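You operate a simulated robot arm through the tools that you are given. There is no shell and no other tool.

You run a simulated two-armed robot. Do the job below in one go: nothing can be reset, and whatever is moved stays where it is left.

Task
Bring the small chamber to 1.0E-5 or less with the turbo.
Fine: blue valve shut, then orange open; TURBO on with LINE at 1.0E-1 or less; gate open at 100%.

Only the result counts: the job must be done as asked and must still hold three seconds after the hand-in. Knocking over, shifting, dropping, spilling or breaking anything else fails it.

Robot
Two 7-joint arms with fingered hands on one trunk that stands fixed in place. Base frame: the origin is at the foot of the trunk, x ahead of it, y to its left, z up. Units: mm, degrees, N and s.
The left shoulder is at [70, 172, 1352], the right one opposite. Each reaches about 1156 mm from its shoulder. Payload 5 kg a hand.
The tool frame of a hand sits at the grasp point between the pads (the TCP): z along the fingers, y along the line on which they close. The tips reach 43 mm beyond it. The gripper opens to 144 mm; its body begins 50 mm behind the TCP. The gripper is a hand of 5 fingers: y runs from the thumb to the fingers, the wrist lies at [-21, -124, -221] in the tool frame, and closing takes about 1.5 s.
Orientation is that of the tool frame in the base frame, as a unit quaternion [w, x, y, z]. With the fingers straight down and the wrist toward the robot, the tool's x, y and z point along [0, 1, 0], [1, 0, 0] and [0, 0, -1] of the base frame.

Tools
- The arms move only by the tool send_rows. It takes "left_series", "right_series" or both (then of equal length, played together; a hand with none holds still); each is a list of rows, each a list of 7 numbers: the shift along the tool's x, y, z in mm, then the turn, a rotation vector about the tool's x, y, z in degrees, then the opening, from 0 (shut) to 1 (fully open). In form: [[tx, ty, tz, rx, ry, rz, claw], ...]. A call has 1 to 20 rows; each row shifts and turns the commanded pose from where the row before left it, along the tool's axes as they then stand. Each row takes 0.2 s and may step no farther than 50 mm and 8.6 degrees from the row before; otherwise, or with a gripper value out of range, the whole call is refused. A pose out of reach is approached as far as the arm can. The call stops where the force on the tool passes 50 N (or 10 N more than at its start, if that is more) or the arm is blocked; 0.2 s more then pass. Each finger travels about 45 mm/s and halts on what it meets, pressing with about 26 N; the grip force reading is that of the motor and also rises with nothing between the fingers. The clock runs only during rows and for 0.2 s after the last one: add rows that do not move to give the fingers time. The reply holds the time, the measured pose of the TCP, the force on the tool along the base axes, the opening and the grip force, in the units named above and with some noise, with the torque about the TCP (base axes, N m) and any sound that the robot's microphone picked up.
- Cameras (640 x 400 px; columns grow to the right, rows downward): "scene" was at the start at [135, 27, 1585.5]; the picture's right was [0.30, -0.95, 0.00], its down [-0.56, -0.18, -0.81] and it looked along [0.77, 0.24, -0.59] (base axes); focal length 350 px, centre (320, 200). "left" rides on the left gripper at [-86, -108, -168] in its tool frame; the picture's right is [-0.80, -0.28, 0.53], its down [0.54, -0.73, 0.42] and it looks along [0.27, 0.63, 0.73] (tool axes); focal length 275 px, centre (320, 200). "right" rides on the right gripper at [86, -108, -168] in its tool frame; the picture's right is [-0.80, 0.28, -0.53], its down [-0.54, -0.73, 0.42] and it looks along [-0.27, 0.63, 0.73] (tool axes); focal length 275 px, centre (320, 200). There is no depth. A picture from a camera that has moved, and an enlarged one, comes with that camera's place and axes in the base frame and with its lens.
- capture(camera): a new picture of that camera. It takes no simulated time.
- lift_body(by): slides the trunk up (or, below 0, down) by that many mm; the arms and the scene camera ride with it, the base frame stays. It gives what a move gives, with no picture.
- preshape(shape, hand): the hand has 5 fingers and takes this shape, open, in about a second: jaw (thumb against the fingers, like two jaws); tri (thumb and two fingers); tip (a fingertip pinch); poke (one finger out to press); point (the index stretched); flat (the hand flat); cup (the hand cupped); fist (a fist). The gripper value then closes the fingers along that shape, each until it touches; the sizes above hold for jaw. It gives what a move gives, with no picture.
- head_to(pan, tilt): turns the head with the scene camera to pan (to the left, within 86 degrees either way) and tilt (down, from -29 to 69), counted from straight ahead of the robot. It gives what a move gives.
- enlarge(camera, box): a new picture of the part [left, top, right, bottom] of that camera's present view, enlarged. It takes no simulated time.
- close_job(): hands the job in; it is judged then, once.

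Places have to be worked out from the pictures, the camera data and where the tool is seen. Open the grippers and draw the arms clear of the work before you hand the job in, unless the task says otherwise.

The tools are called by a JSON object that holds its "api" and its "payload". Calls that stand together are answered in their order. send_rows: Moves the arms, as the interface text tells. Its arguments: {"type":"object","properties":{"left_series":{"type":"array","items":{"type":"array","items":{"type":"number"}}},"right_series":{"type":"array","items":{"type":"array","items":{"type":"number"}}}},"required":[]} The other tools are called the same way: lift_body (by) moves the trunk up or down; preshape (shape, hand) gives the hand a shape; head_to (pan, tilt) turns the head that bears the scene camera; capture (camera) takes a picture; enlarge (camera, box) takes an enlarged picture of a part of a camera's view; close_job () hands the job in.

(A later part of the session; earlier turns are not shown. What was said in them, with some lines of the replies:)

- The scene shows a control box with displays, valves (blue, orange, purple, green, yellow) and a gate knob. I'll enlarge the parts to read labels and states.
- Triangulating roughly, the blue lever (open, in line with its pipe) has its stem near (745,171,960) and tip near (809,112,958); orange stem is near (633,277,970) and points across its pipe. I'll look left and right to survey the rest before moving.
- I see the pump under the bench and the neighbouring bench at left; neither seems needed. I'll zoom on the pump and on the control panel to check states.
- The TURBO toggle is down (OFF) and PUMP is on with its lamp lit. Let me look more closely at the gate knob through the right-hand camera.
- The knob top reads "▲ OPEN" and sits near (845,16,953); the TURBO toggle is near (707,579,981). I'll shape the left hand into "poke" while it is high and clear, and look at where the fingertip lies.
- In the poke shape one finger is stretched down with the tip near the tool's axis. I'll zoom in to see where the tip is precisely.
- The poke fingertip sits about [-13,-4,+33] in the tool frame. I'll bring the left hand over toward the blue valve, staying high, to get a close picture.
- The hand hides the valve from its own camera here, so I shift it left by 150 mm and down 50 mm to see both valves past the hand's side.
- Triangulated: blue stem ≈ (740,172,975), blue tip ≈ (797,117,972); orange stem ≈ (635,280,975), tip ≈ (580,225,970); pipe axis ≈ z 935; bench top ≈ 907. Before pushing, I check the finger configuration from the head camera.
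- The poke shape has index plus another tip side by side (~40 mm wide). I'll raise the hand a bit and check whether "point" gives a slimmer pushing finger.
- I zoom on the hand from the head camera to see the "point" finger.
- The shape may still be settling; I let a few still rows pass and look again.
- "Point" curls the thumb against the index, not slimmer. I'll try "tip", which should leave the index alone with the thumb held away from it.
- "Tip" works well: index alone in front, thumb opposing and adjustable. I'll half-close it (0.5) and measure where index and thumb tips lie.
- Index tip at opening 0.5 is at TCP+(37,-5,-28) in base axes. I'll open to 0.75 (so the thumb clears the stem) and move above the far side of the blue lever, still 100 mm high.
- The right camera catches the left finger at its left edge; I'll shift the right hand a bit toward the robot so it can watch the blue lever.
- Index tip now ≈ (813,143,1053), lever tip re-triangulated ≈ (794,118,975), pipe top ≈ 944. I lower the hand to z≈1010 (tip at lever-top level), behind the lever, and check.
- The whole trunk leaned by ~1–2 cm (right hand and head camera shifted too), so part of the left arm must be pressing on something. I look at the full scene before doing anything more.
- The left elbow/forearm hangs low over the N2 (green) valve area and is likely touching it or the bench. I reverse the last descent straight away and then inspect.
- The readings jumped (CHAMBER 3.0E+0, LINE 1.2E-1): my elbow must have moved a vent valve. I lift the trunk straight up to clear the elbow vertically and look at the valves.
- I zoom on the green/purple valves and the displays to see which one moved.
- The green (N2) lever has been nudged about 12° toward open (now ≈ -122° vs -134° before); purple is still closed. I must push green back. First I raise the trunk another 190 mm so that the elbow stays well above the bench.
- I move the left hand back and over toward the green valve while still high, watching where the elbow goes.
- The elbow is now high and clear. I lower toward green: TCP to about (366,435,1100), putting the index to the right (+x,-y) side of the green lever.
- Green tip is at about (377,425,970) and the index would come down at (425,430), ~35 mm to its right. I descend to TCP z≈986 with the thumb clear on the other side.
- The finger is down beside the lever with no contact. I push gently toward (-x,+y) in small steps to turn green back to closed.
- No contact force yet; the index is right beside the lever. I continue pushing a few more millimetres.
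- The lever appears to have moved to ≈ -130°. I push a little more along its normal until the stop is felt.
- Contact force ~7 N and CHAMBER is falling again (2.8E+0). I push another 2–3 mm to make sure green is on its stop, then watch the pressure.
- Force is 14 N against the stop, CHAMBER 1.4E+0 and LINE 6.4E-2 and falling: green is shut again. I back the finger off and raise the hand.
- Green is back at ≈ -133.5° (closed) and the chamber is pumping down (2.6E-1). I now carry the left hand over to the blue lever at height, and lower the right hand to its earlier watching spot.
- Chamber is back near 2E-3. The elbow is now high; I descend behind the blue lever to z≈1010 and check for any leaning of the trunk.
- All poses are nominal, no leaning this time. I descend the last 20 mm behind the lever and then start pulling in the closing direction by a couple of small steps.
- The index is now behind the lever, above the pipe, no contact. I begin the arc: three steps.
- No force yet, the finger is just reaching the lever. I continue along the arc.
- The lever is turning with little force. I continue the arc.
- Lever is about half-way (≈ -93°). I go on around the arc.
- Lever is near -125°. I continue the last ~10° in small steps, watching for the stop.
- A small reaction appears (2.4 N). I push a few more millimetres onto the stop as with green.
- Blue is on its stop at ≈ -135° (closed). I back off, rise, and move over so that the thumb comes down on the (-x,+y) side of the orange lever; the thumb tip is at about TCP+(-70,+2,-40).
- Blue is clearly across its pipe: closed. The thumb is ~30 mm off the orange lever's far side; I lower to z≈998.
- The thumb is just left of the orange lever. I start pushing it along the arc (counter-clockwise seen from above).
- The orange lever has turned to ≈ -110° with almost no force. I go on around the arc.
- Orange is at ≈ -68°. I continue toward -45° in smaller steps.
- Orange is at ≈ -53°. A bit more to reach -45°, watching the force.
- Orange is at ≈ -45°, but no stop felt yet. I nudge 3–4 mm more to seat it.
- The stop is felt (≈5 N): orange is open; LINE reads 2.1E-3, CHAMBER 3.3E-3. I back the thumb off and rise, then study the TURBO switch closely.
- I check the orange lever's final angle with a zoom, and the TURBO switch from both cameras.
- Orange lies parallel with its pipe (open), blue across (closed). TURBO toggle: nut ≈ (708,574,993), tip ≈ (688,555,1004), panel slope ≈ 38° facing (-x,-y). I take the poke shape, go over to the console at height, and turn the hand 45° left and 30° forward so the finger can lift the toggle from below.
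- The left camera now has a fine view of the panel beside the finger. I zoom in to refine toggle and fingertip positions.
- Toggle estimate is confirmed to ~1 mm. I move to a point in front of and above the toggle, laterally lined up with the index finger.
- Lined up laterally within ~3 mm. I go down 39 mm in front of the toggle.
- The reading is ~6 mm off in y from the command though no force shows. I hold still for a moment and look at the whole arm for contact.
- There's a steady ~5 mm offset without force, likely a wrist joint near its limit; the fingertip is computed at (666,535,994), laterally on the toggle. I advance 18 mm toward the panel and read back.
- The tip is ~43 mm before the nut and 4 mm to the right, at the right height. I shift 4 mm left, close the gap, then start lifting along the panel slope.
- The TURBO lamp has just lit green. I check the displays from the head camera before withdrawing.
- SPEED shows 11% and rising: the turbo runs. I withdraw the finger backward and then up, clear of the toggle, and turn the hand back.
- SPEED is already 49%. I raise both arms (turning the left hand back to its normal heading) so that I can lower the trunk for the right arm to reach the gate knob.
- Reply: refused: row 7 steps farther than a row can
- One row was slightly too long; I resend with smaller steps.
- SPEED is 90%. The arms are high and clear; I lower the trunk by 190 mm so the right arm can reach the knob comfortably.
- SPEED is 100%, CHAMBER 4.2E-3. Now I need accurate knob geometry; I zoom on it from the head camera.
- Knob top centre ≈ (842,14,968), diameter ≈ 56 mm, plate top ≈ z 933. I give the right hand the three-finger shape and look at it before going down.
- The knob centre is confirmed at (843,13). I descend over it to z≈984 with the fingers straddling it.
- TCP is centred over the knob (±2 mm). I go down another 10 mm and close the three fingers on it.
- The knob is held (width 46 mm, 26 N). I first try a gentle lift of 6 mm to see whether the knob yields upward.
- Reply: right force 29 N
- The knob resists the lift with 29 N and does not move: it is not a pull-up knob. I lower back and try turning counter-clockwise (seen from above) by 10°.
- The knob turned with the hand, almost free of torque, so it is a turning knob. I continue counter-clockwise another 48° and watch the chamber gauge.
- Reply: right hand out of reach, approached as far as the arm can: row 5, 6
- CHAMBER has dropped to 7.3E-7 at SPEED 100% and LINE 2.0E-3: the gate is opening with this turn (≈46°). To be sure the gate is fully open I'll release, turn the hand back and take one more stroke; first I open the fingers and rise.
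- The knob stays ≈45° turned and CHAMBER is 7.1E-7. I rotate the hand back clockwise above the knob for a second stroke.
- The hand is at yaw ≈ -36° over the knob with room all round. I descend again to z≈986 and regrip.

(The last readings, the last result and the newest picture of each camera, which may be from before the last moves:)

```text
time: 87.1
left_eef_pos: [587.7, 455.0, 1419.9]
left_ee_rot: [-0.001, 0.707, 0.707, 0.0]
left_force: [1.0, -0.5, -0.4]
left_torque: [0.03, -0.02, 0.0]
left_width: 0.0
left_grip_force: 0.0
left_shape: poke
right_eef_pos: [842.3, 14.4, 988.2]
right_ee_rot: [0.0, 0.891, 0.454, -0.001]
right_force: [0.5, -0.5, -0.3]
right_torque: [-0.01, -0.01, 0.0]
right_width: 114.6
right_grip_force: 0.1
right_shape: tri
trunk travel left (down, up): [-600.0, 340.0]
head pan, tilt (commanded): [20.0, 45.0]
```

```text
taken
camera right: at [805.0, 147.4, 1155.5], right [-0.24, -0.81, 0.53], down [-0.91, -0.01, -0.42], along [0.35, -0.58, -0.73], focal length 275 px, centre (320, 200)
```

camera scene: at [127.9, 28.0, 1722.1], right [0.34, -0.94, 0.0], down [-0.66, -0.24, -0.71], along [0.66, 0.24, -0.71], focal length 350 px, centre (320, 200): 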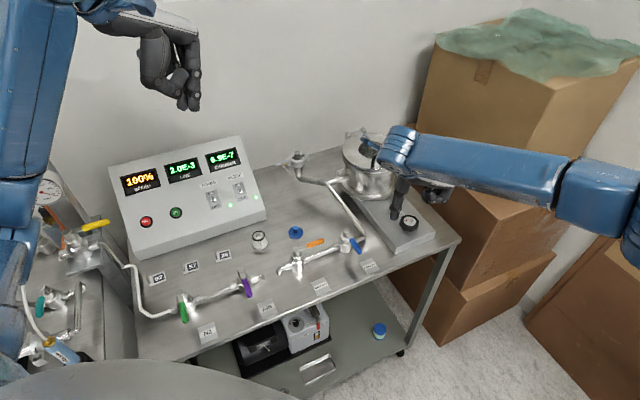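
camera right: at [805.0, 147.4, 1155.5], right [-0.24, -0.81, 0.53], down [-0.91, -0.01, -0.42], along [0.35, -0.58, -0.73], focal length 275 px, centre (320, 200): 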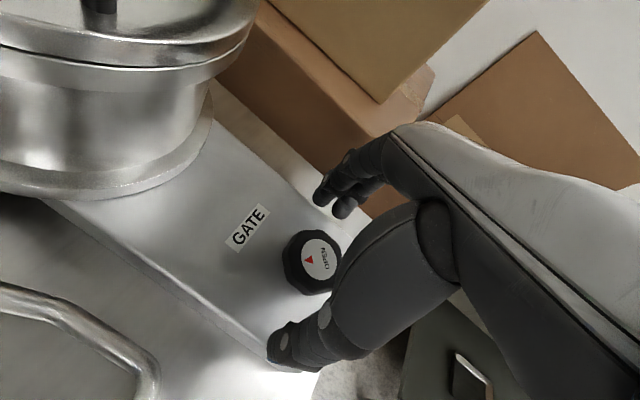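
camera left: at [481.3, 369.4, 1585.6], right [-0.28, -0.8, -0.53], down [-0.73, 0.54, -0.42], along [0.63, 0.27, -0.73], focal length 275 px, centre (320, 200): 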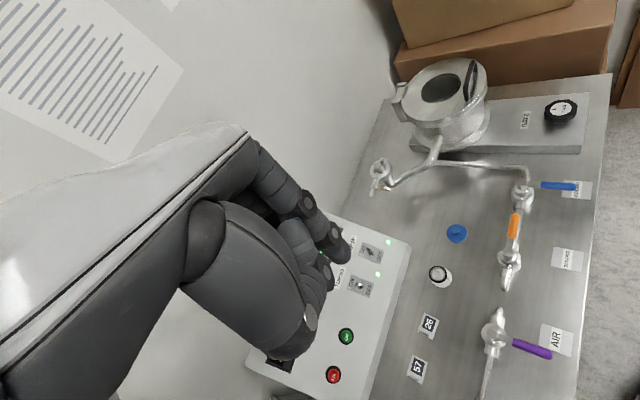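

Well centred and clear. I close the fingers and turn counter-clockwise again, step by step, checking for a stop.

{"api": "send_rows", "payload": {"right_series": [[0, 0, 2, 0, 0, 0, 0.5], [0, 0, 0, 0, 0, 0, 0.3], [0, 0, 0, 0, 0, 0, 0.2], [0, 0, 0, 0, 0, 0, 0.2], [0, 0, 0, 0, 0, 0, 0.2], [0, 0, 0, 0, 0, 0, 0.2], [0, 0, 0, 0, 0, 0, 0.2], [0, 0, 0, 0, 0, -8, 0.2], [0, 0, 0, 0, 0, -8, 0.2], [0, 0, 0, 0, 0, -8, 0.2], [0, 0, 0, 0, 0, 0, 0.2]]}}

{"api": "capture", "payload": {"camera": "right"}}

{"api": "enlarge", "payload": {"camera": "scene", "box": [100, 130, 280, 260]}}

```text
time: 89.5
left_eef_pos: [588.9, 456.1, 1421.0]
left_ee_rot: [0.001, 0.707, 0.707, 0.0]
left_force: [-0.3, 0.1, -0.8]
left_torque: [0.01, -0.04, -0.03]
left_width: 0.2
left_grip_force: 0.0
left_shape: poke
right_eef_pos: [843.8, 15.5, 985.0]
right_ee_rot: [0.0, 0.777, 0.63, 0.0]
right_force: [0.3, 0.6, 4.2]
right_torque: [0.01, 0.05, -0.01]
right_width: 45.6
right_grip_force: 26.1
right_shape: tri
trunk travel left (down, up): [-600.0, 340.0]
head pan, tilt (commanded): [20.0, 45.0]
```

```text
taken
camera right: at [753.0, 122.5, 1152.9], right [0.11, -0.84, 0.53], down [-0.82, -0.38, -0.42], along [0.56, -0.39, -0.73], focal length 275 px, centre (320, 200)
```

right: 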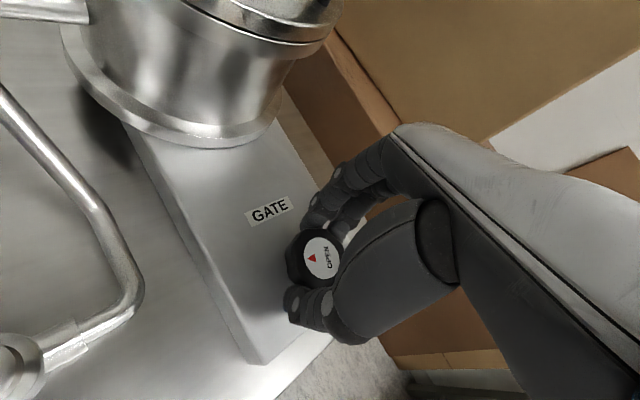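

```text
3.08 times, centred on (190, 195) of scene
camera zoom: at [127.4, 28.8, 1722.2], right [0.34, -0.94, 0.0], down [-0.66, -0.24, -0.71], along [0.66, 0.24, -0.71], focal length 1078 px, centre (720, 215)
```

zoom: 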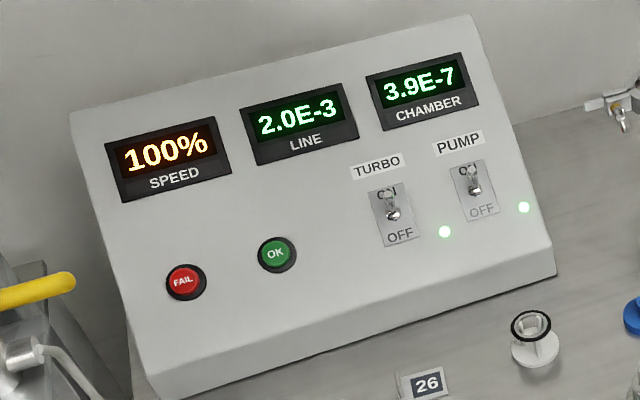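

CHAMBER fell further to 3.9E-7, confirming that counter-clockwise opens more. I keep turning.

{"api": "send_rows", "payload": {"right_series": [[0, 0, 0, 0, 0, -8, 0.2], [0, 0, 0, 0, 0, -8, 0.2], [0, 0, 0, 0, 0, -8, 0.2], [0, 0, 0, 0, 0, 0, 0.2]]}}

{"api": "enlarge", "payload": {"camera": "scene", "box": [100, 130, 280, 260]}}

{"api": "capture", "payload": {"camera": "right"}}

```text
time: 90.5
left_eef_pos: [588.3, 456.0, 1419.9]
left_ee_rot: [0.0, 0.707, 0.707, 0.0]
left_force: [0.9, 0.5, -0.3]
left_torque: [0.01, 0.01, -0.01]
left_width: 0.0
left_grip_force: 0.1
left_shape: poke
right_eef_pos: [841.6, 15.3, 984.8]
right_ee_rot: [0.0, 0.629, 0.778, 0.0]
right_force: [-1.4, 0.4, 7.2]
right_torque: [0.0, 0.04, -0.01]
right_width: 45.4
right_grip_force: 25.9
right_shape: tri
trunk travel left (down, up): [-600.0, 340.0]
head pan, tilt (commanded): [20.0, 45.0]
```

```text
3.08 times, centred on (190, 195) of scene
camera zoom: at [126.9, 28.8, 1722.2], right [0.34, -0.94, 0.0], down [-0.66, -0.24, -0.71], along [0.66, 0.24, -0.71], focal length 1078 px, centre (720, 215)
```

zoom: 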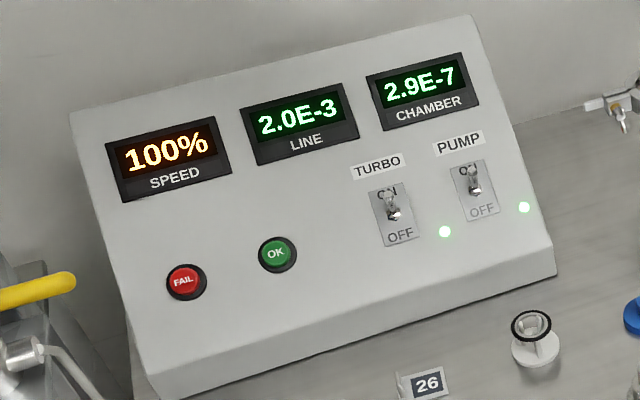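

```text
taken
camera right: at [716.7, 77.5, 1152.8], right [0.44, -0.72, 0.53], down [-0.6, -0.68, -0.42], along [0.67, -0.13, -0.73], focal length 275 px, centre (320, 200)
```

right: 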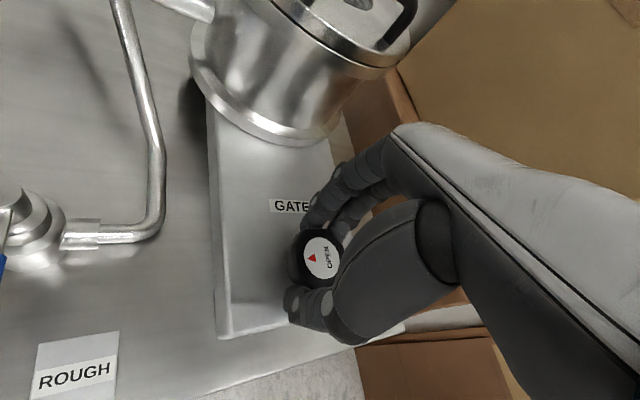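

No stop yet, CHAMBER 2.9E-7. I turn 32° more, easing up slightly because the knob pushes up a little.

{"api": "send_rows", "payload": {"right_series": [[0, 0, -0.5, 0, 0, -8, 0.2], [0, 0, -0.5, 0, 0, -8, 0.2], [0, 0, -0.5, 0, 0, -8, 0.2], [0, 0, -0.5, 0, 0, -8, 0.2], [0, 0, 0, 0, 0, 0, 0.2]]}}

{"api": "enlarge", "payload": {"camera": "scene", "box": [100, 130, 280, 260]}}

{"api": "capture", "payload": {"camera": "right"}}

```text
time: 91.7
left_eef_pos: [588.1, 456.9, 1419.8]
left_ee_rot: [0.0, 0.707, 0.708, 0.0]
left_force: [0.0, 1.3, 0.5]
left_torque: [-0.02, 0.02, 0.02]
left_width: 0.1
left_grip_force: 0.1
left_shape: poke
right_eef_pos: [841.7, 15.8, 986.0]
right_ee_rot: [-0.001, 0.391, 0.921, -0.001]
right_force: [-6.5, 0.4, -3.0]
right_torque: [0.05, 0.18, -0.01]
right_width: 45.1
right_grip_force: 26.1
right_shape: tri
trunk travel left (down, up): [-600.0, 340.0]
head pan, tilt (commanded): [20.0, 45.0]
```

```text
3.08 times, centred on (190, 195) of scene
camera zoom: at [127.8, 29.0, 1722.0], right [0.34, -0.94, 0.0], down [-0.66, -0.24, -0.71], along [0.66, 0.24, -0.71], focal length 1078 px, centre (720, 215)
```

zoom: 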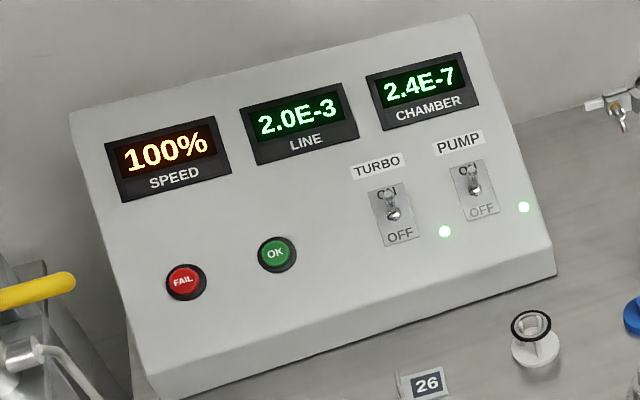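

```text
taken
camera right: at [703.3, 2.1, 1153.5], right [0.76, -0.38, 0.53], down [-0.15, -0.89, -0.42], along [0.64, 0.24, -0.73], focal length 275 px, centre (320, 200)
```

right: 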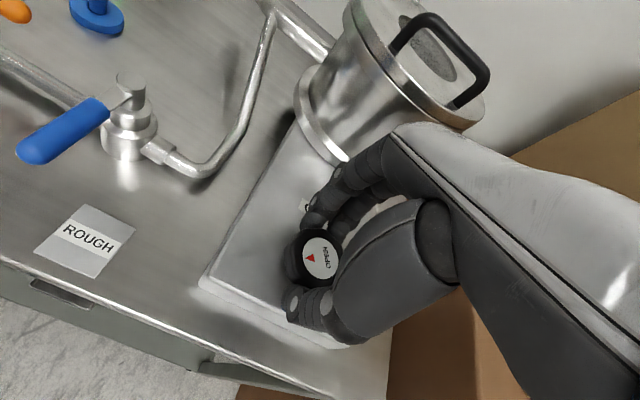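

CHAMBER 2.4E-7 at ≈126° of turn; the gate keeps opening in proportion, so it's a multi-turn knob. I'll do further strokes until I find the stop: release, rise slightly, rotate back.

{"api": "send_rows", "payload": {"right_series": [[0, 0, 0, 0, 0, 0, 0.5], [0, 0, 0, 0, 0, 0, 0.8], [0, 0, 0, 0, 0, 0, 0.8], [0, 0, -25, 0, 0, 0, 0.8], [0, 0, 0, 0, 0, 8.2, 0.8], [0, 0, 0, 0, 0, 8.2, 0.8], [0, 0, 0, 0, 0, 8.2, 0.8], [0, 0, 0, 0, 0, 8.2, 0.8], [0, 0, 0, 0, 0, 8.2, 0.8], [0, 0, 0, 0, 0, 8.2, 0.8], [0, 0, 0, 0, 0, 8.2, 0.8], [0, 0, 0, 0, 0, 8.2, 0.8], [0, 0, 0, 0, 0, 8.2, 0.8], [0, 0, 0, 0, 0, 8.2, 0.8], [0, 0, 12, 0, 0, 0, 0.8], [0, 0, 12, 0, 0, 0, 0.8], [0, 0, 0, 0, 0, 0, 0.8]]}}

{"api": "capture", "payload": {"camera": "right"}}

```text
time: 95.3
left_eef_pos: [588.7, 455.6, 1419.5]
left_ee_rot: [0.0, 0.707, 0.707, 0.0]
left_force: [-0.1, 0.5, 0.4]
left_torque: [-0.05, -0.03, 0.02]
left_width: 0.3
left_grip_force: 0.1
left_shape: poke
right_eef_pos: [843.0, 15.3, 988.2]
right_ee_rot: [0.0, 0.899, 0.438, 0.0]
right_force: [0.1, 0.0, 0.1]
right_torque: [0.01, -0.06, 0.03]
right_width: 114.7
right_grip_force: 0.1
right_shape: tri
trunk travel left (down, up): [-600.0, 340.0]
head pan, tilt (commanded): [20.0, 45.0]
```

```text
taken
camera right: at [809.9, 150.4, 1155.8], right [-0.27, -0.8, 0.53], down [-0.91, 0.02, -0.42], along [0.33, -0.6, -0.73], focal length 275 px, centre (320, 200)
```

right: 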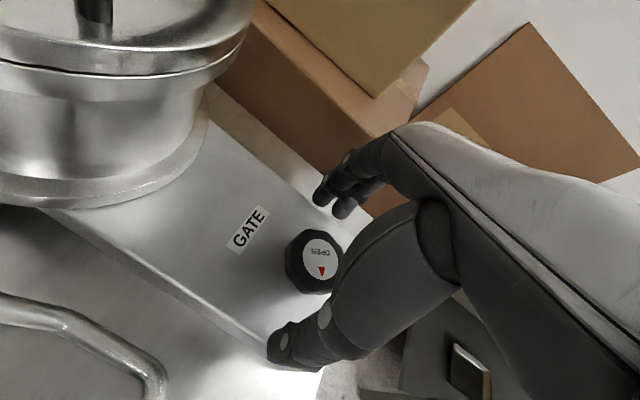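

The knob has turned about 126° and stayed. I regrip and turn another stroke.

{"api": "send_rows", "payload": {"right_series": [[0, 0, 2, 0, 0, 0, 0.5], [0, 0, 0, 0, 0, 0, 0.3], [0, 0, 0, 0, 0, 0, 0.2], [0, 0, 0, 0, 0, 0, 0.2], [0, 0, 0, 0, 0, 0, 0.2], [0, 0, 0, 0, 0, 0, 0.2], [0, 0, 0, 0, 0, 0, 0.2], [0, 0, 0, 0, 0, -8, 0.2], [0, 0, 0, 0, 0, -8, 0.2], [0, 0, 0, 0, 0, -8, 0.2], [0, 0, 0, 0, 0, -8, 0.2], [0, 0, 0, 0, 0, -8, 0.2], [0, 0, 0, 0, 0, -8, 0.2], [0, 0, 0, 0, 0, 0, 0.2]]}}

{"api": "capture", "payload": {"camera": "right"}}

{"api": "enlarge", "payload": {"camera": "scene", "box": [100, 130, 280, 260]}}

```text
time: 98.3
left_eef_pos: [587.4, 456.6, 1418.9]
left_ee_rot: [0.0, 0.707, 0.707, 0.001]
left_force: [0.3, -0.5, 0.0]
left_torque: [0.0, 0.0, -0.02]
left_width: 0.0
left_grip_force: 0.0
left_shape: poke
right_eef_pos: [842.9, 14.8, 986.0]
right_ee_rot: [0.001, 0.642, 0.767, -0.001]
right_force: [-5.4, 0.3, -3.7]
right_torque: [-0.05, 0.3, -0.03]
right_width: 45.8
right_grip_force: 25.8
right_shape: tri
trunk travel left (down, up): [-600.0, 340.0]
head pan, tilt (commanded): [20.0, 45.0]
```

```text
taken
camera right: at [719.5, 81.6, 1153.3], right [0.42, -0.73, 0.53], down [-0.62, -0.66, -0.42], along [0.66, -0.15, -0.73], focal length 275 px, centre (320, 200)
```

right: 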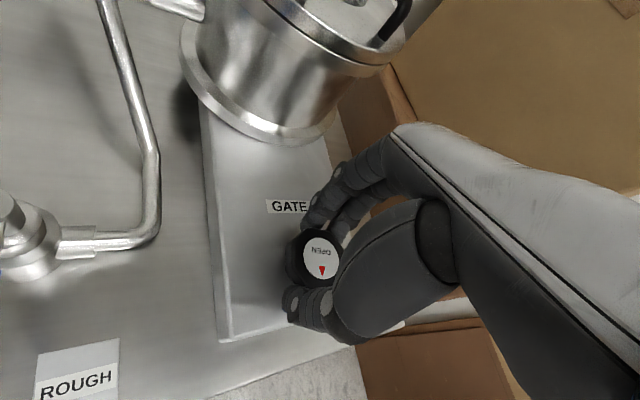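

```text
3.08 times, centred on (190, 195) of scene
camera zoom: at [127.6, 28.9, 1722.1], right [0.34, -0.94, 0.0], down [-0.66, -0.24, -0.71], along [0.66, 0.24, -0.71], focal length 1078 px, centre (720, 215)
```

zoom: 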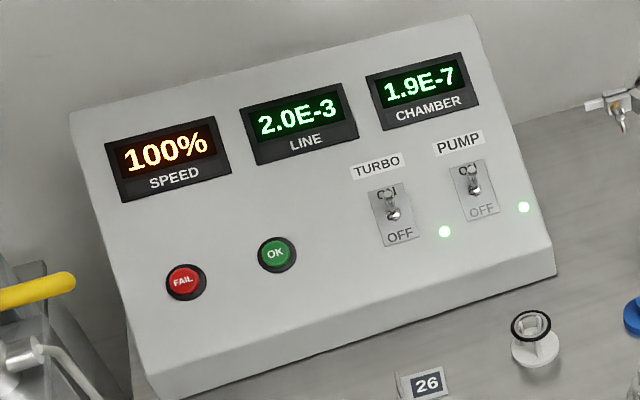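

Turn is ≈175°, CHAMBER 1.9E-7, still no stop. I complete this stroke.

{"api": "send_rows", "payload": {"right_series": [[0, 0, 0, 0, 0, -8, 0.2], [0, 0, 0, 0, 0, -8, 0.2], [0, 0, 0, 0, 0, -8, 0.2], [0, 0, 0, 0, 0, -8, 0.2], [0, 0, 0, 0, 0, 0, 0.2]]}}

{"api": "capture", "payload": {"camera": "right"}}

{"api": "enlarge", "payload": {"camera": "scene", "box": [100, 130, 280, 260]}}

```text
time: 99.5
left_eef_pos: [589.2, 456.1, 1420.3]
left_ee_rot: [0.0, 0.707, 0.707, 0.001]
left_force: [0.3, -0.6, 0.3]
left_torque: [-0.01, -0.02, 0.0]
left_width: 0.0
left_grip_force: 0.1
left_shape: poke
right_eef_pos: [842.3, 14.8, 985.1]
right_ee_rot: [0.0, 0.407, 0.914, 0.0]
right_force: [-8.4, -0.8, -4.8]
right_torque: [-0.06, 0.3, -0.03]
right_width: 45.5
right_grip_force: 26.3
right_shape: tri
trunk travel left (down, up): [-600.0, 340.0]
head pan, tilt (commanded): [20.0, 45.0]
```

```text
taken
camera right: at [703.2, 6.8, 1153.6], right [0.74, -0.4, 0.53], down [-0.18, -0.89, -0.42], along [0.64, 0.22, -0.73], focal length 275 px, centre (320, 200)
```

right: 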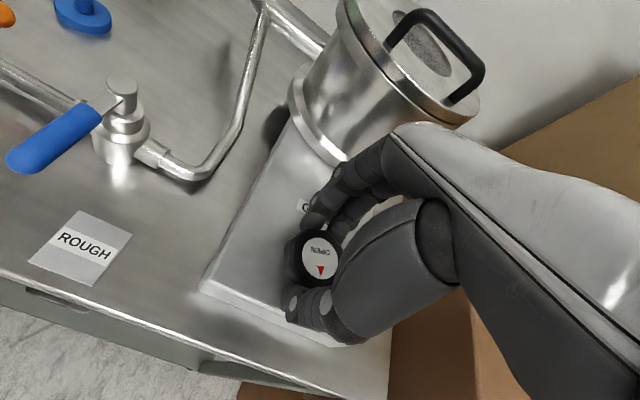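

```text
3.08 times, centred on (190, 195) of scene
camera zoom: at [127.5, 28.6, 1722.1], right [0.34, -0.94, 0.0], down [-0.66, -0.24, -0.71], along [0.66, 0.24, -0.71], focal length 1078 px, centre (720, 215)
```

zoom: 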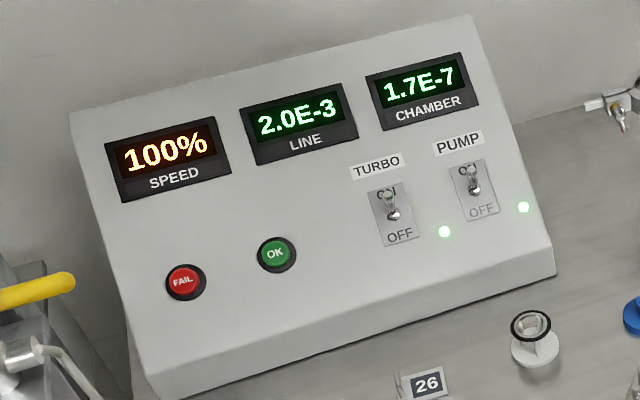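

About 207° turned, CHAMBER 1.7E-7. I do another stroke the same way.

{"api": "send_rows", "payload": {"right_series": [[0, 0, 0, 0, 0, 0, 0.5], [0, 0, 0, 0, 0, 0, 0.8], [0, 0, 0, 0, 0, 0, 0.8], [0, 0, -25, 0, 0, 0, 0.8], [0, 0, 0, 0, 0, 8.2, 0.8], [0, 0, 0, 0, 0, 8.2, 0.8], [0, 0, 0, 0, 0, 8.2, 0.8], [0, 0, 0, 0, 0, 8.2, 0.8], [0, 0, 0, 0, 0, 8.2, 0.8], [0, 0, 0, 0, 0, 8.2, 0.8], [0, 0, 0, 0, 0, 8.2, 0.8], [0, 0, 0, 0, 0, 8.2, 0.8], [0, 0, 0, 0, 0, 8.2, 0.8], [0, 0, 0, 0, 0, 8.2, 0.8], [0, 0, 13, 0, 0, 0, 0.8], [0, 0, 13, 0, 0, 0, 0.8], [0, 0, 0, 0, 0, 0, 0.8]]}}

{"api": "send_rows", "payload": {"right_series": [[0, 0, 0, 0, 0, 0, 0.5], [0, 0, 0, 0, 0, 0, 0.3], [0, 0, 0, 0, 0, 0, 0.2], [0, 0, 0, 0, 0, 0, 0.2], [0, 0, 0, 0, 0, 0, 0.2], [0, 0, 0, 0, 0, 0, 0.2], [0, 0, 0, 0, 0, 0, 0.2], [0, 0, 0, 0, 0, -8, 0.2], [0, 0, 0, 0, 0, -8, 0.2], [0, 0, 0, 0, 0, -8, 0.2], [0, 0, 0, 0, 0, -8, 0.2], [0, 0, 0, 0, 0, 0, 0.2]]}}

{"api": "capture", "payload": {"camera": "right"}}

{"api": "enlarge", "payload": {"camera": "scene", "box": [100, 130, 280, 260]}}

```text
time: 103.1
left_eef_pos: [589.5, 456.3, 1418.1]
left_ee_rot: [0.0, 0.707, 0.707, 0.0]
left_force: [-0.4, -0.1, -0.2]
left_torque: [0.01, -0.02, 0.03]
left_width: 0.1
left_grip_force: 0.1
left_shape: poke
right_eef_pos: [842.8, 16.9, 982.9]
right_ee_rot: [0.0, 0.906, 0.422, 0.0]
right_force: [-0.3, 0.0, -0.7]
right_torque: [-0.02, -0.01, -0.03]
right_width: 115.0
right_grip_force: 0.0
right_shape: tri
trunk travel left (down, up): [-600.0, 340.0]
head pan, tilt (commanded): [20.0, 45.0]
```

```text
time: 105.7
left_eef_pos: [588.7, 456.2, 1418.9]
left_ee_rot: [0.0, 0.708, 0.707, 0.0]
left_force: [-0.4, 0.1, -1.7]
left_torque: [0.01, -0.01, 0.03]
left_width: 0.0
left_grip_force: 0.0
left_shape: poke
right_eef_pos: [843.5, 16.8, 984.7]
right_ee_rot: [0.0, 0.754, 0.657, -0.002]
right_force: [-9.0, -1.4, -5.9]
right_torque: [-0.04, 0.34, -0.05]
right_width: 44.5
right_grip_force: 26.3
right_shape: tri
trunk travel left (down, up): [-600.0, 340.0]
head pan, tilt (commanded): [20.0, 45.0]
```

```text
taken
camera right: at [746.4, 116.4, 1151.6], right [0.17, -0.83, 0.54], down [-0.79, -0.44, -0.42], along [0.58, -0.35, -0.73], focal length 275 px, centre (320, 200)
```

right: 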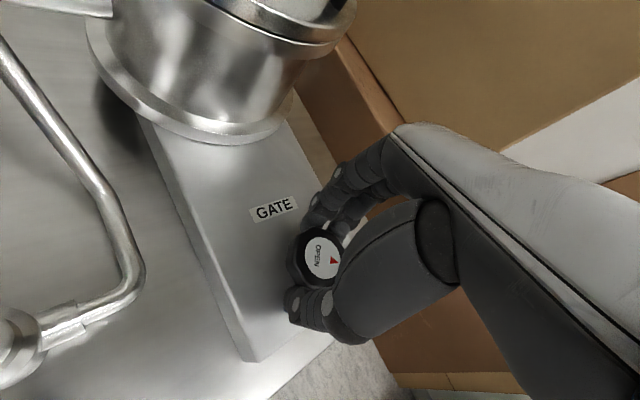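

```text
3.08 times, centred on (190, 195) of scene
camera zoom: at [127.8, 28.9, 1722.1], right [0.34, -0.94, 0.0], down [-0.66, -0.24, -0.71], along [0.66, 0.24, -0.71], focal length 1078 px, centre (720, 215)
```

zoom: 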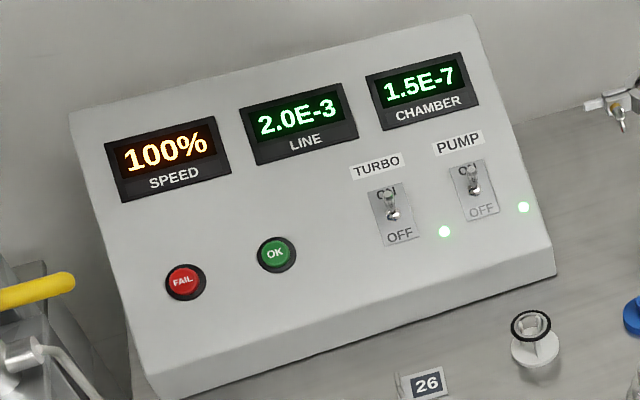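

About 240° turned, CHAMBER 1.5E-7. I finish this stroke and see if a stop comes.

{"api": "send_rows", "payload": {"right_series": [[0, 0, 0, 0, 0, -8, 0.2], [0, 0, 0, 0, 0, -8, 0.2], [0, 0, 0, 0, 0, -8, 0.2], [0, 0, 0, 0, 0, -8, 0.2], [0, 0, 0, 0, 0, -8, 0.2], [0, 0, 0, 0, 0, -8, 0.2], [0, 0, 0, 0, 0, 0, 0.2]]}}

{"api": "capture", "payload": {"camera": "right"}}

{"api": "enlarge", "payload": {"camera": "scene", "box": [100, 130, 280, 260]}}

```text
time: 107.3
left_eef_pos: [590.1, 454.3, 1419.5]
left_ee_rot: [0.0, 0.707, 0.707, -0.001]
left_force: [-0.2, -0.8, 0.0]
left_torque: [0.01, 0.02, -0.03]
left_width: 0.0
left_grip_force: 0.0
left_shape: poke
right_eef_pos: [843.3, 14.5, 984.0]
right_ee_rot: [0.0, 0.422, 0.906, 0.001]
right_force: [-5.6, -2.8, -11.6]
right_torque: [-0.21, 0.25, -0.31]
right_width: 44.1
right_grip_force: 26.1
right_shape: tri
trunk travel left (down, up): [-600.0, 340.0]
head pan, tilt (commanded): [20.0, 45.0]
```

```text
taken
camera right: at [704.6, 11.1, 1152.3], right [0.73, -0.43, 0.53], down [-0.21, -0.88, -0.42], along [0.65, 0.2, -0.73], focal length 275 px, centre (320, 200)
```

right: 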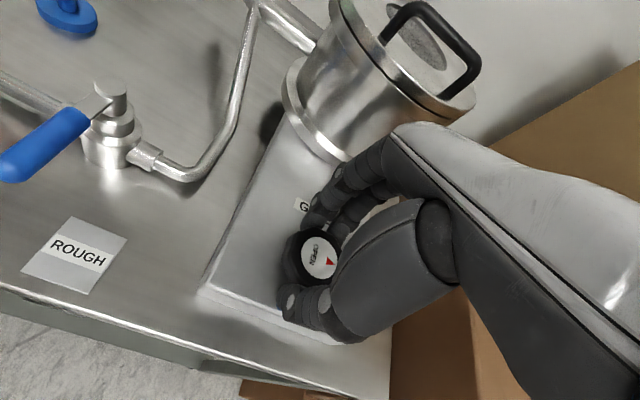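

```text
3.08 times, centred on (190, 195) of scene
camera zoom: at [128.9, 27.9, 1722.0], right [0.34, -0.94, 0.0], down [-0.67, -0.24, -0.71], along [0.66, 0.24, -0.71], focal length 1078 px, centre (720, 215)
```

zoom: 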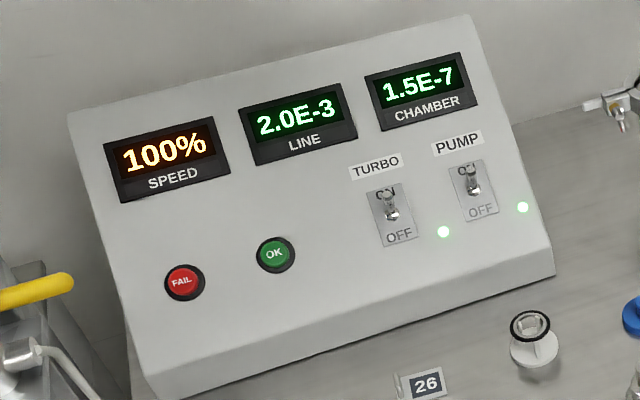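

A torque of 0.3 N·m built up and the knob slipped in the fingers: the stop (≈270°) is reached, gate fully open, CHAMBER 1.5E-7. I release, rise straight up and move the right hand back clear of the bench.

{"api": "send_rows", "payload": {"right_series": [[0, 0, 0, 0, 0, 0, 0.5], [0, 0, 0, 0, 0, 0, 0.8], [0, 0, 0, 0, 0, 0, 1], [0, 0, 0, 0, 0, 0, 1], [0, 0, -30, 0, 0, 0, 1], [0, 0, -45, 0, 0, 0, 1], [0, 0, -45, 0, 0, 0, 1], [0, 0, -45, 0, 0, 0, 1], [0, 0, -45, 0, 0, 8, 1], [0, 0, -45, 0, 0, 8, 1], [0, 0, 0, 0, 0, 8, 1], [0, 0, 0, 0, 0, 8, 1], [0, 0, 0, 0, 0, 8, 1], [-20, -40, 0, 0, 0, 0, 1], [-20, -40, 0, 0, 0, 0, 1], [-20, -40, 0, 0, 0, 0, 1], [-20, -40, 0, 0, 0, 0, 1], [0, 0, 0, 0, 0, 0, 1]]}}

{"api": "capture", "payload": {"camera": "scene"}}

{"api": "capture", "payload": {"camera": "right"}}

{"api": "capture", "payload": {"camera": "left"}}

{"api": "enlarge", "payload": {"camera": "scene", "box": [100, 130, 280, 260]}}

```text
time: 111.1
left_eef_pos: [588.2, 455.2, 1419.2]
left_ee_rot: [0.0, 0.708, 0.706, 0.001]
left_force: [0.5, -0.4, 0.3]
left_torque: [-0.01, 0.0, 0.01]
left_width: 0.0
left_grip_force: 0.1
left_shape: poke
right_eef_pos: [685.5, -66.5, 1241.1]
right_ee_rot: [0.0, 0.708, 0.707, 0.0]
right_force: [0.0, 0.0, 0.2]
right_torque: [0.03, -0.02, 0.02]
right_width: 144.0
right_grip_force: 0.1
right_shape: tri
trunk travel left (down, up): [-600.0, 340.0]
head pan, tilt (commanded): [20.0, 45.0]
```

```text
taken
camera scene: at [128.2, 28.1, 1722.1], right [0.34, -0.94, 0.0], down [-0.66, -0.24, -0.71], along [0.66, 0.24, -0.71], focal length 350 px, centre (320, 200)
```

scene: 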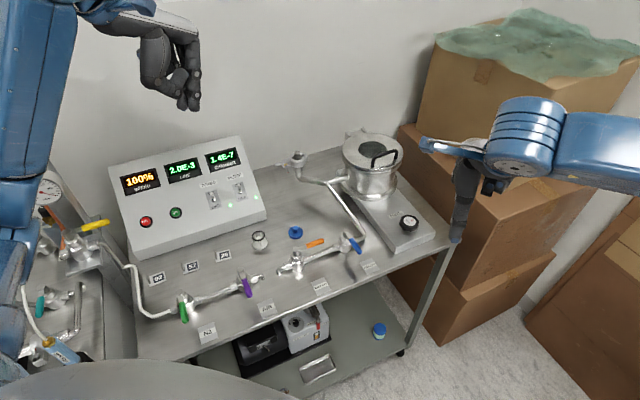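

```text
taken
camera right: at [575.6, 19.3, 1409.8], right [0.28, -0.8, 0.53], down [-0.73, -0.54, -0.42], along [0.63, -0.27, -0.73], focal length 275 px, centre (320, 200)
```

right: 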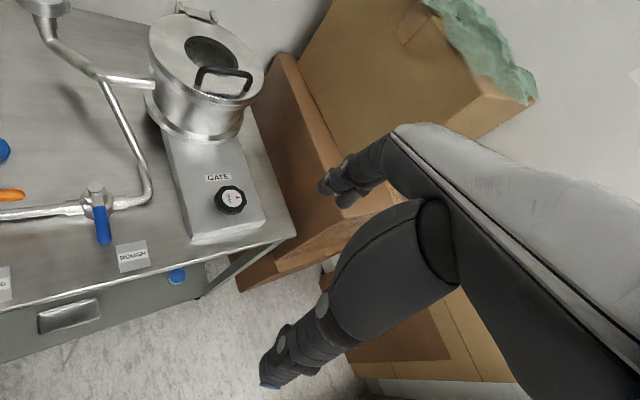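

```text
taken
camera left: at [481.6, 369.0, 1585.5], right [-0.28, -0.8, -0.53], down [-0.73, 0.54, -0.42], along [0.63, 0.27, -0.73], focal length 275 px, centre (320, 200)
```

left: 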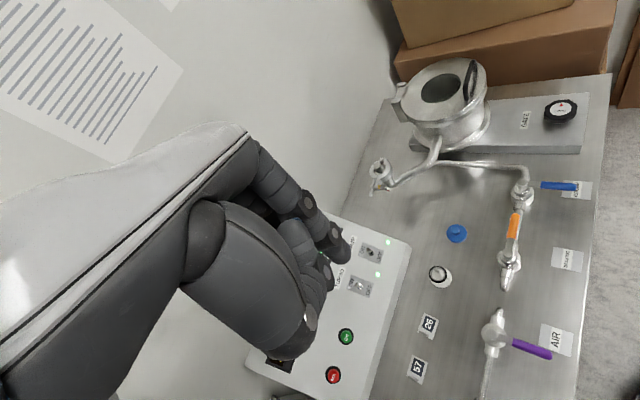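

```text
3.08 times, centred on (190, 195) of scene
camera zoom: at [128.2, 28.1, 1722.1], right [0.34, -0.94, 0.0], down [-0.66, -0.24, -0.71], along [0.66, 0.24, -0.71], focal length 1078 px, centre (720, 215)
```

zoom: 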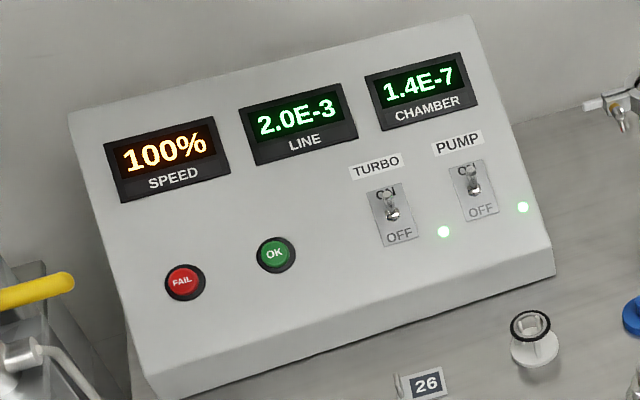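

CHAMBER 1.4E-7, SPEED 100%, LINE 2.0E-3. I check the bench once more: green/purple/orange/blue levers and loose items.

{"api": "enlarge", "payload": {"camera": "scene", "box": [120, 220, 400, 350]}}

{"api": "enlarge", "payload": {"camera": "scene", "box": [0, 200, 200, 400]}}

```text
2.29 times, centred on (260, 285) of scene
camera zoom: at [128.2, 28.1, 1722.1], right [0.34, -0.94, 0.0], down [-0.66, -0.24, -0.71], along [0.66, 0.24, -0.71], focal length 801 px, centre (457, 6)
```

zoom: 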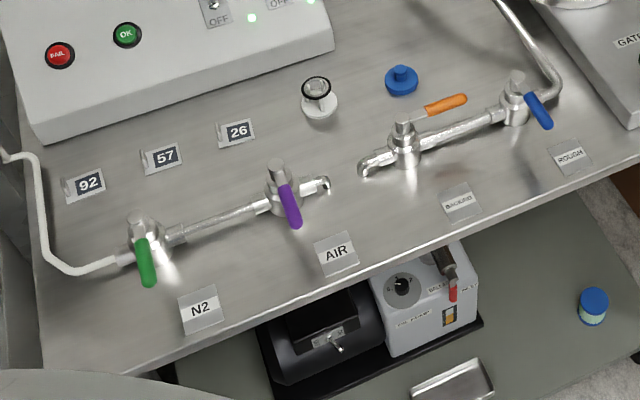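

```text
2.00 times, centred on (100, 300) of scene
camera zoom: at [128.2, 28.1, 1722.1], right [0.34, -0.94, 0.0], down [-0.66, -0.24, -0.71], along [0.66, 0.24, -0.71], focal length 700 px, centre (760, 0)
```

zoom: 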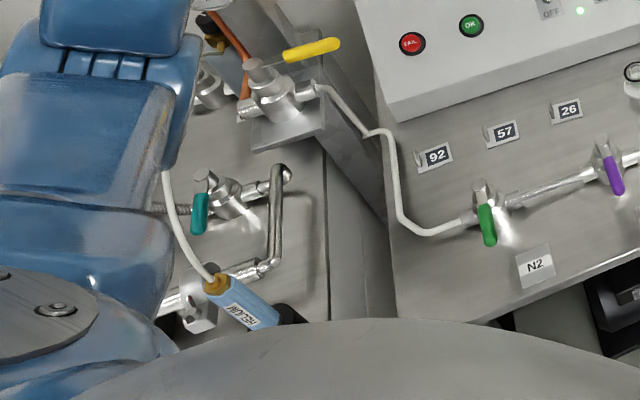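

Everything stands in place: green and purple closed, orange in line, blue across. I open the left hand (jaw), wait a few seconds and check that the reading holds.

{"api": "preshape", "payload": {"hand": "left", "shape": "jaw"}}

{"api": "send_rows", "payload": {"left_series": [[0, 0, 0, 0, 0, 0, 1], [0, 0, 0, 0, 0, 0, 1], [0, 0, 0, 0, 0, 0, 1], [0, 0, 0, 0, 0, 0, 1], [0, 0, 0, 0, 0, 0, 1], [0, 0, 0, 0, 0, 0, 1], [0, 0, 0, 0, 0, 0, 1], [0, 0, 0, 0, 0, 0, 1], [0, 0, 0, 0, 0, 0, 1], [0, 0, 0, 0, 0, 0, 1], [0, 0, 0, 0, 0, 0, 1], [0, 0, 0, 0, 0, 0, 1], [0, 0, 0, 0, 0, 0, 1], [0, 0, 0, 0, 0, 0, 1], [0, 0, 0, 0, 0, 0, 1]]}}

{"api": "enlarge", "payload": {"camera": "scene", "box": [100, 130, 280, 260]}}

```text
time: 112.0
left_eef_pos: [588.1, 456.4, 1418.8]
left_ee_rot: [0.0, 0.707, 0.707, 0.0]
left_force: [0.7, 0.3, -0.7]
left_torque: [0.01, 0.02, 0.02]
left_width: 143.8
left_grip_force: 0.0
left_shape: jaw
right_eef_pos: [684.6, -66.3, 1241.2]
right_ee_rot: [0.0, 0.707, 0.707, 0.001]
right_force: [-0.1, -0.9, 0.0]
right_torque: [0.06, -0.01, -0.02]
right_width: 143.9
right_grip_force: 0.1
right_shape: tri
trunk travel left (down, up): [-600.0, 340.0]
head pan, tilt (commanded): [20.0, 45.0]
```

```text
time: 115.2
left_eef_pos: [589.3, 456.3, 1419.9]
left_ee_rot: [-0.001, 0.707, 0.707, 0.0]
left_force: [0.0, 0.3, 0.0]
left_torque: [0.01, 0.01, 0.01]
left_width: 143.7
left_grip_force: 0.0
left_shape: jaw
right_eef_pos: [685.5, -66.3, 1242.3]
right_ee_rot: [0.0, 0.707, 0.707, 0.0]
right_force: [1.0, -0.9, -0.4]
right_torque: [-0.03, -0.04, 0.03]
right_width: 144.0
right_grip_force: 0.0
right_shape: tri
trunk travel left (down, up): [-600.0, 340.0]
head pan, tilt (commanded): [20.0, 45.0]
```

```text
3.08 times, centred on (190, 195) of scene
camera zoom: at [127.9, 28.4, 1722.1], right [0.34, -0.94, 0.0], down [-0.66, -0.24, -0.71], along [0.66, 0.24, -0.71], focal length 1078 px, centre (720, 215)
```

zoom: 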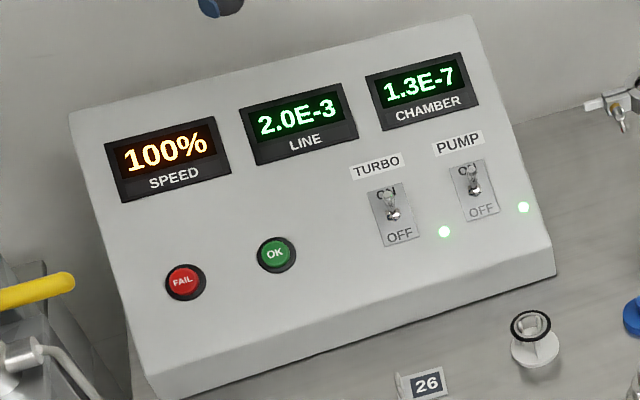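

CHAMBER holds at 1.3E-7 with SPEED 100% and LINE 2.0E-3; valves and gate are as asked, hands open and clear. I hand the job in.

{"api": "close_job", "payload": {}}

```text
The job is handed in.
```

The small chamber is at 1.3E-7, well under the 1.0E-5 asked for. It is pumped by the turbo at 100% speed, with LINE at 2.0E-3. I have handed the job in; the judge's result is not back yet.

- **Blue and orange:** I shut blue, then opened orange. In the last pictures blue lies across its pipe and orange in line with it.
- **TURBO:** I switched it on with LINE at 2.0E-3, and it ran up to 100%.
- **Gate:** I opened it only after SPEED showed 100%. I turned the knob counter-clockwise about 270° until it stopped.

**A mistake along the way:** while I was first reaching for blue, the left elbow touched the green N2 lever and turned it about 12° towards open. CHAMBER rose to 9.0E+0 and LINE to 3.8E-1. I pushed green back onto its stop and let the roughing pump bring the chamber back to the 1E-3 range before going on. From then on I worked with the trunk raised to keep the elbow clear.

In the last pictures green and purple are shut and the loose items on the bench are where they started. Both hands are open and away from the bench.
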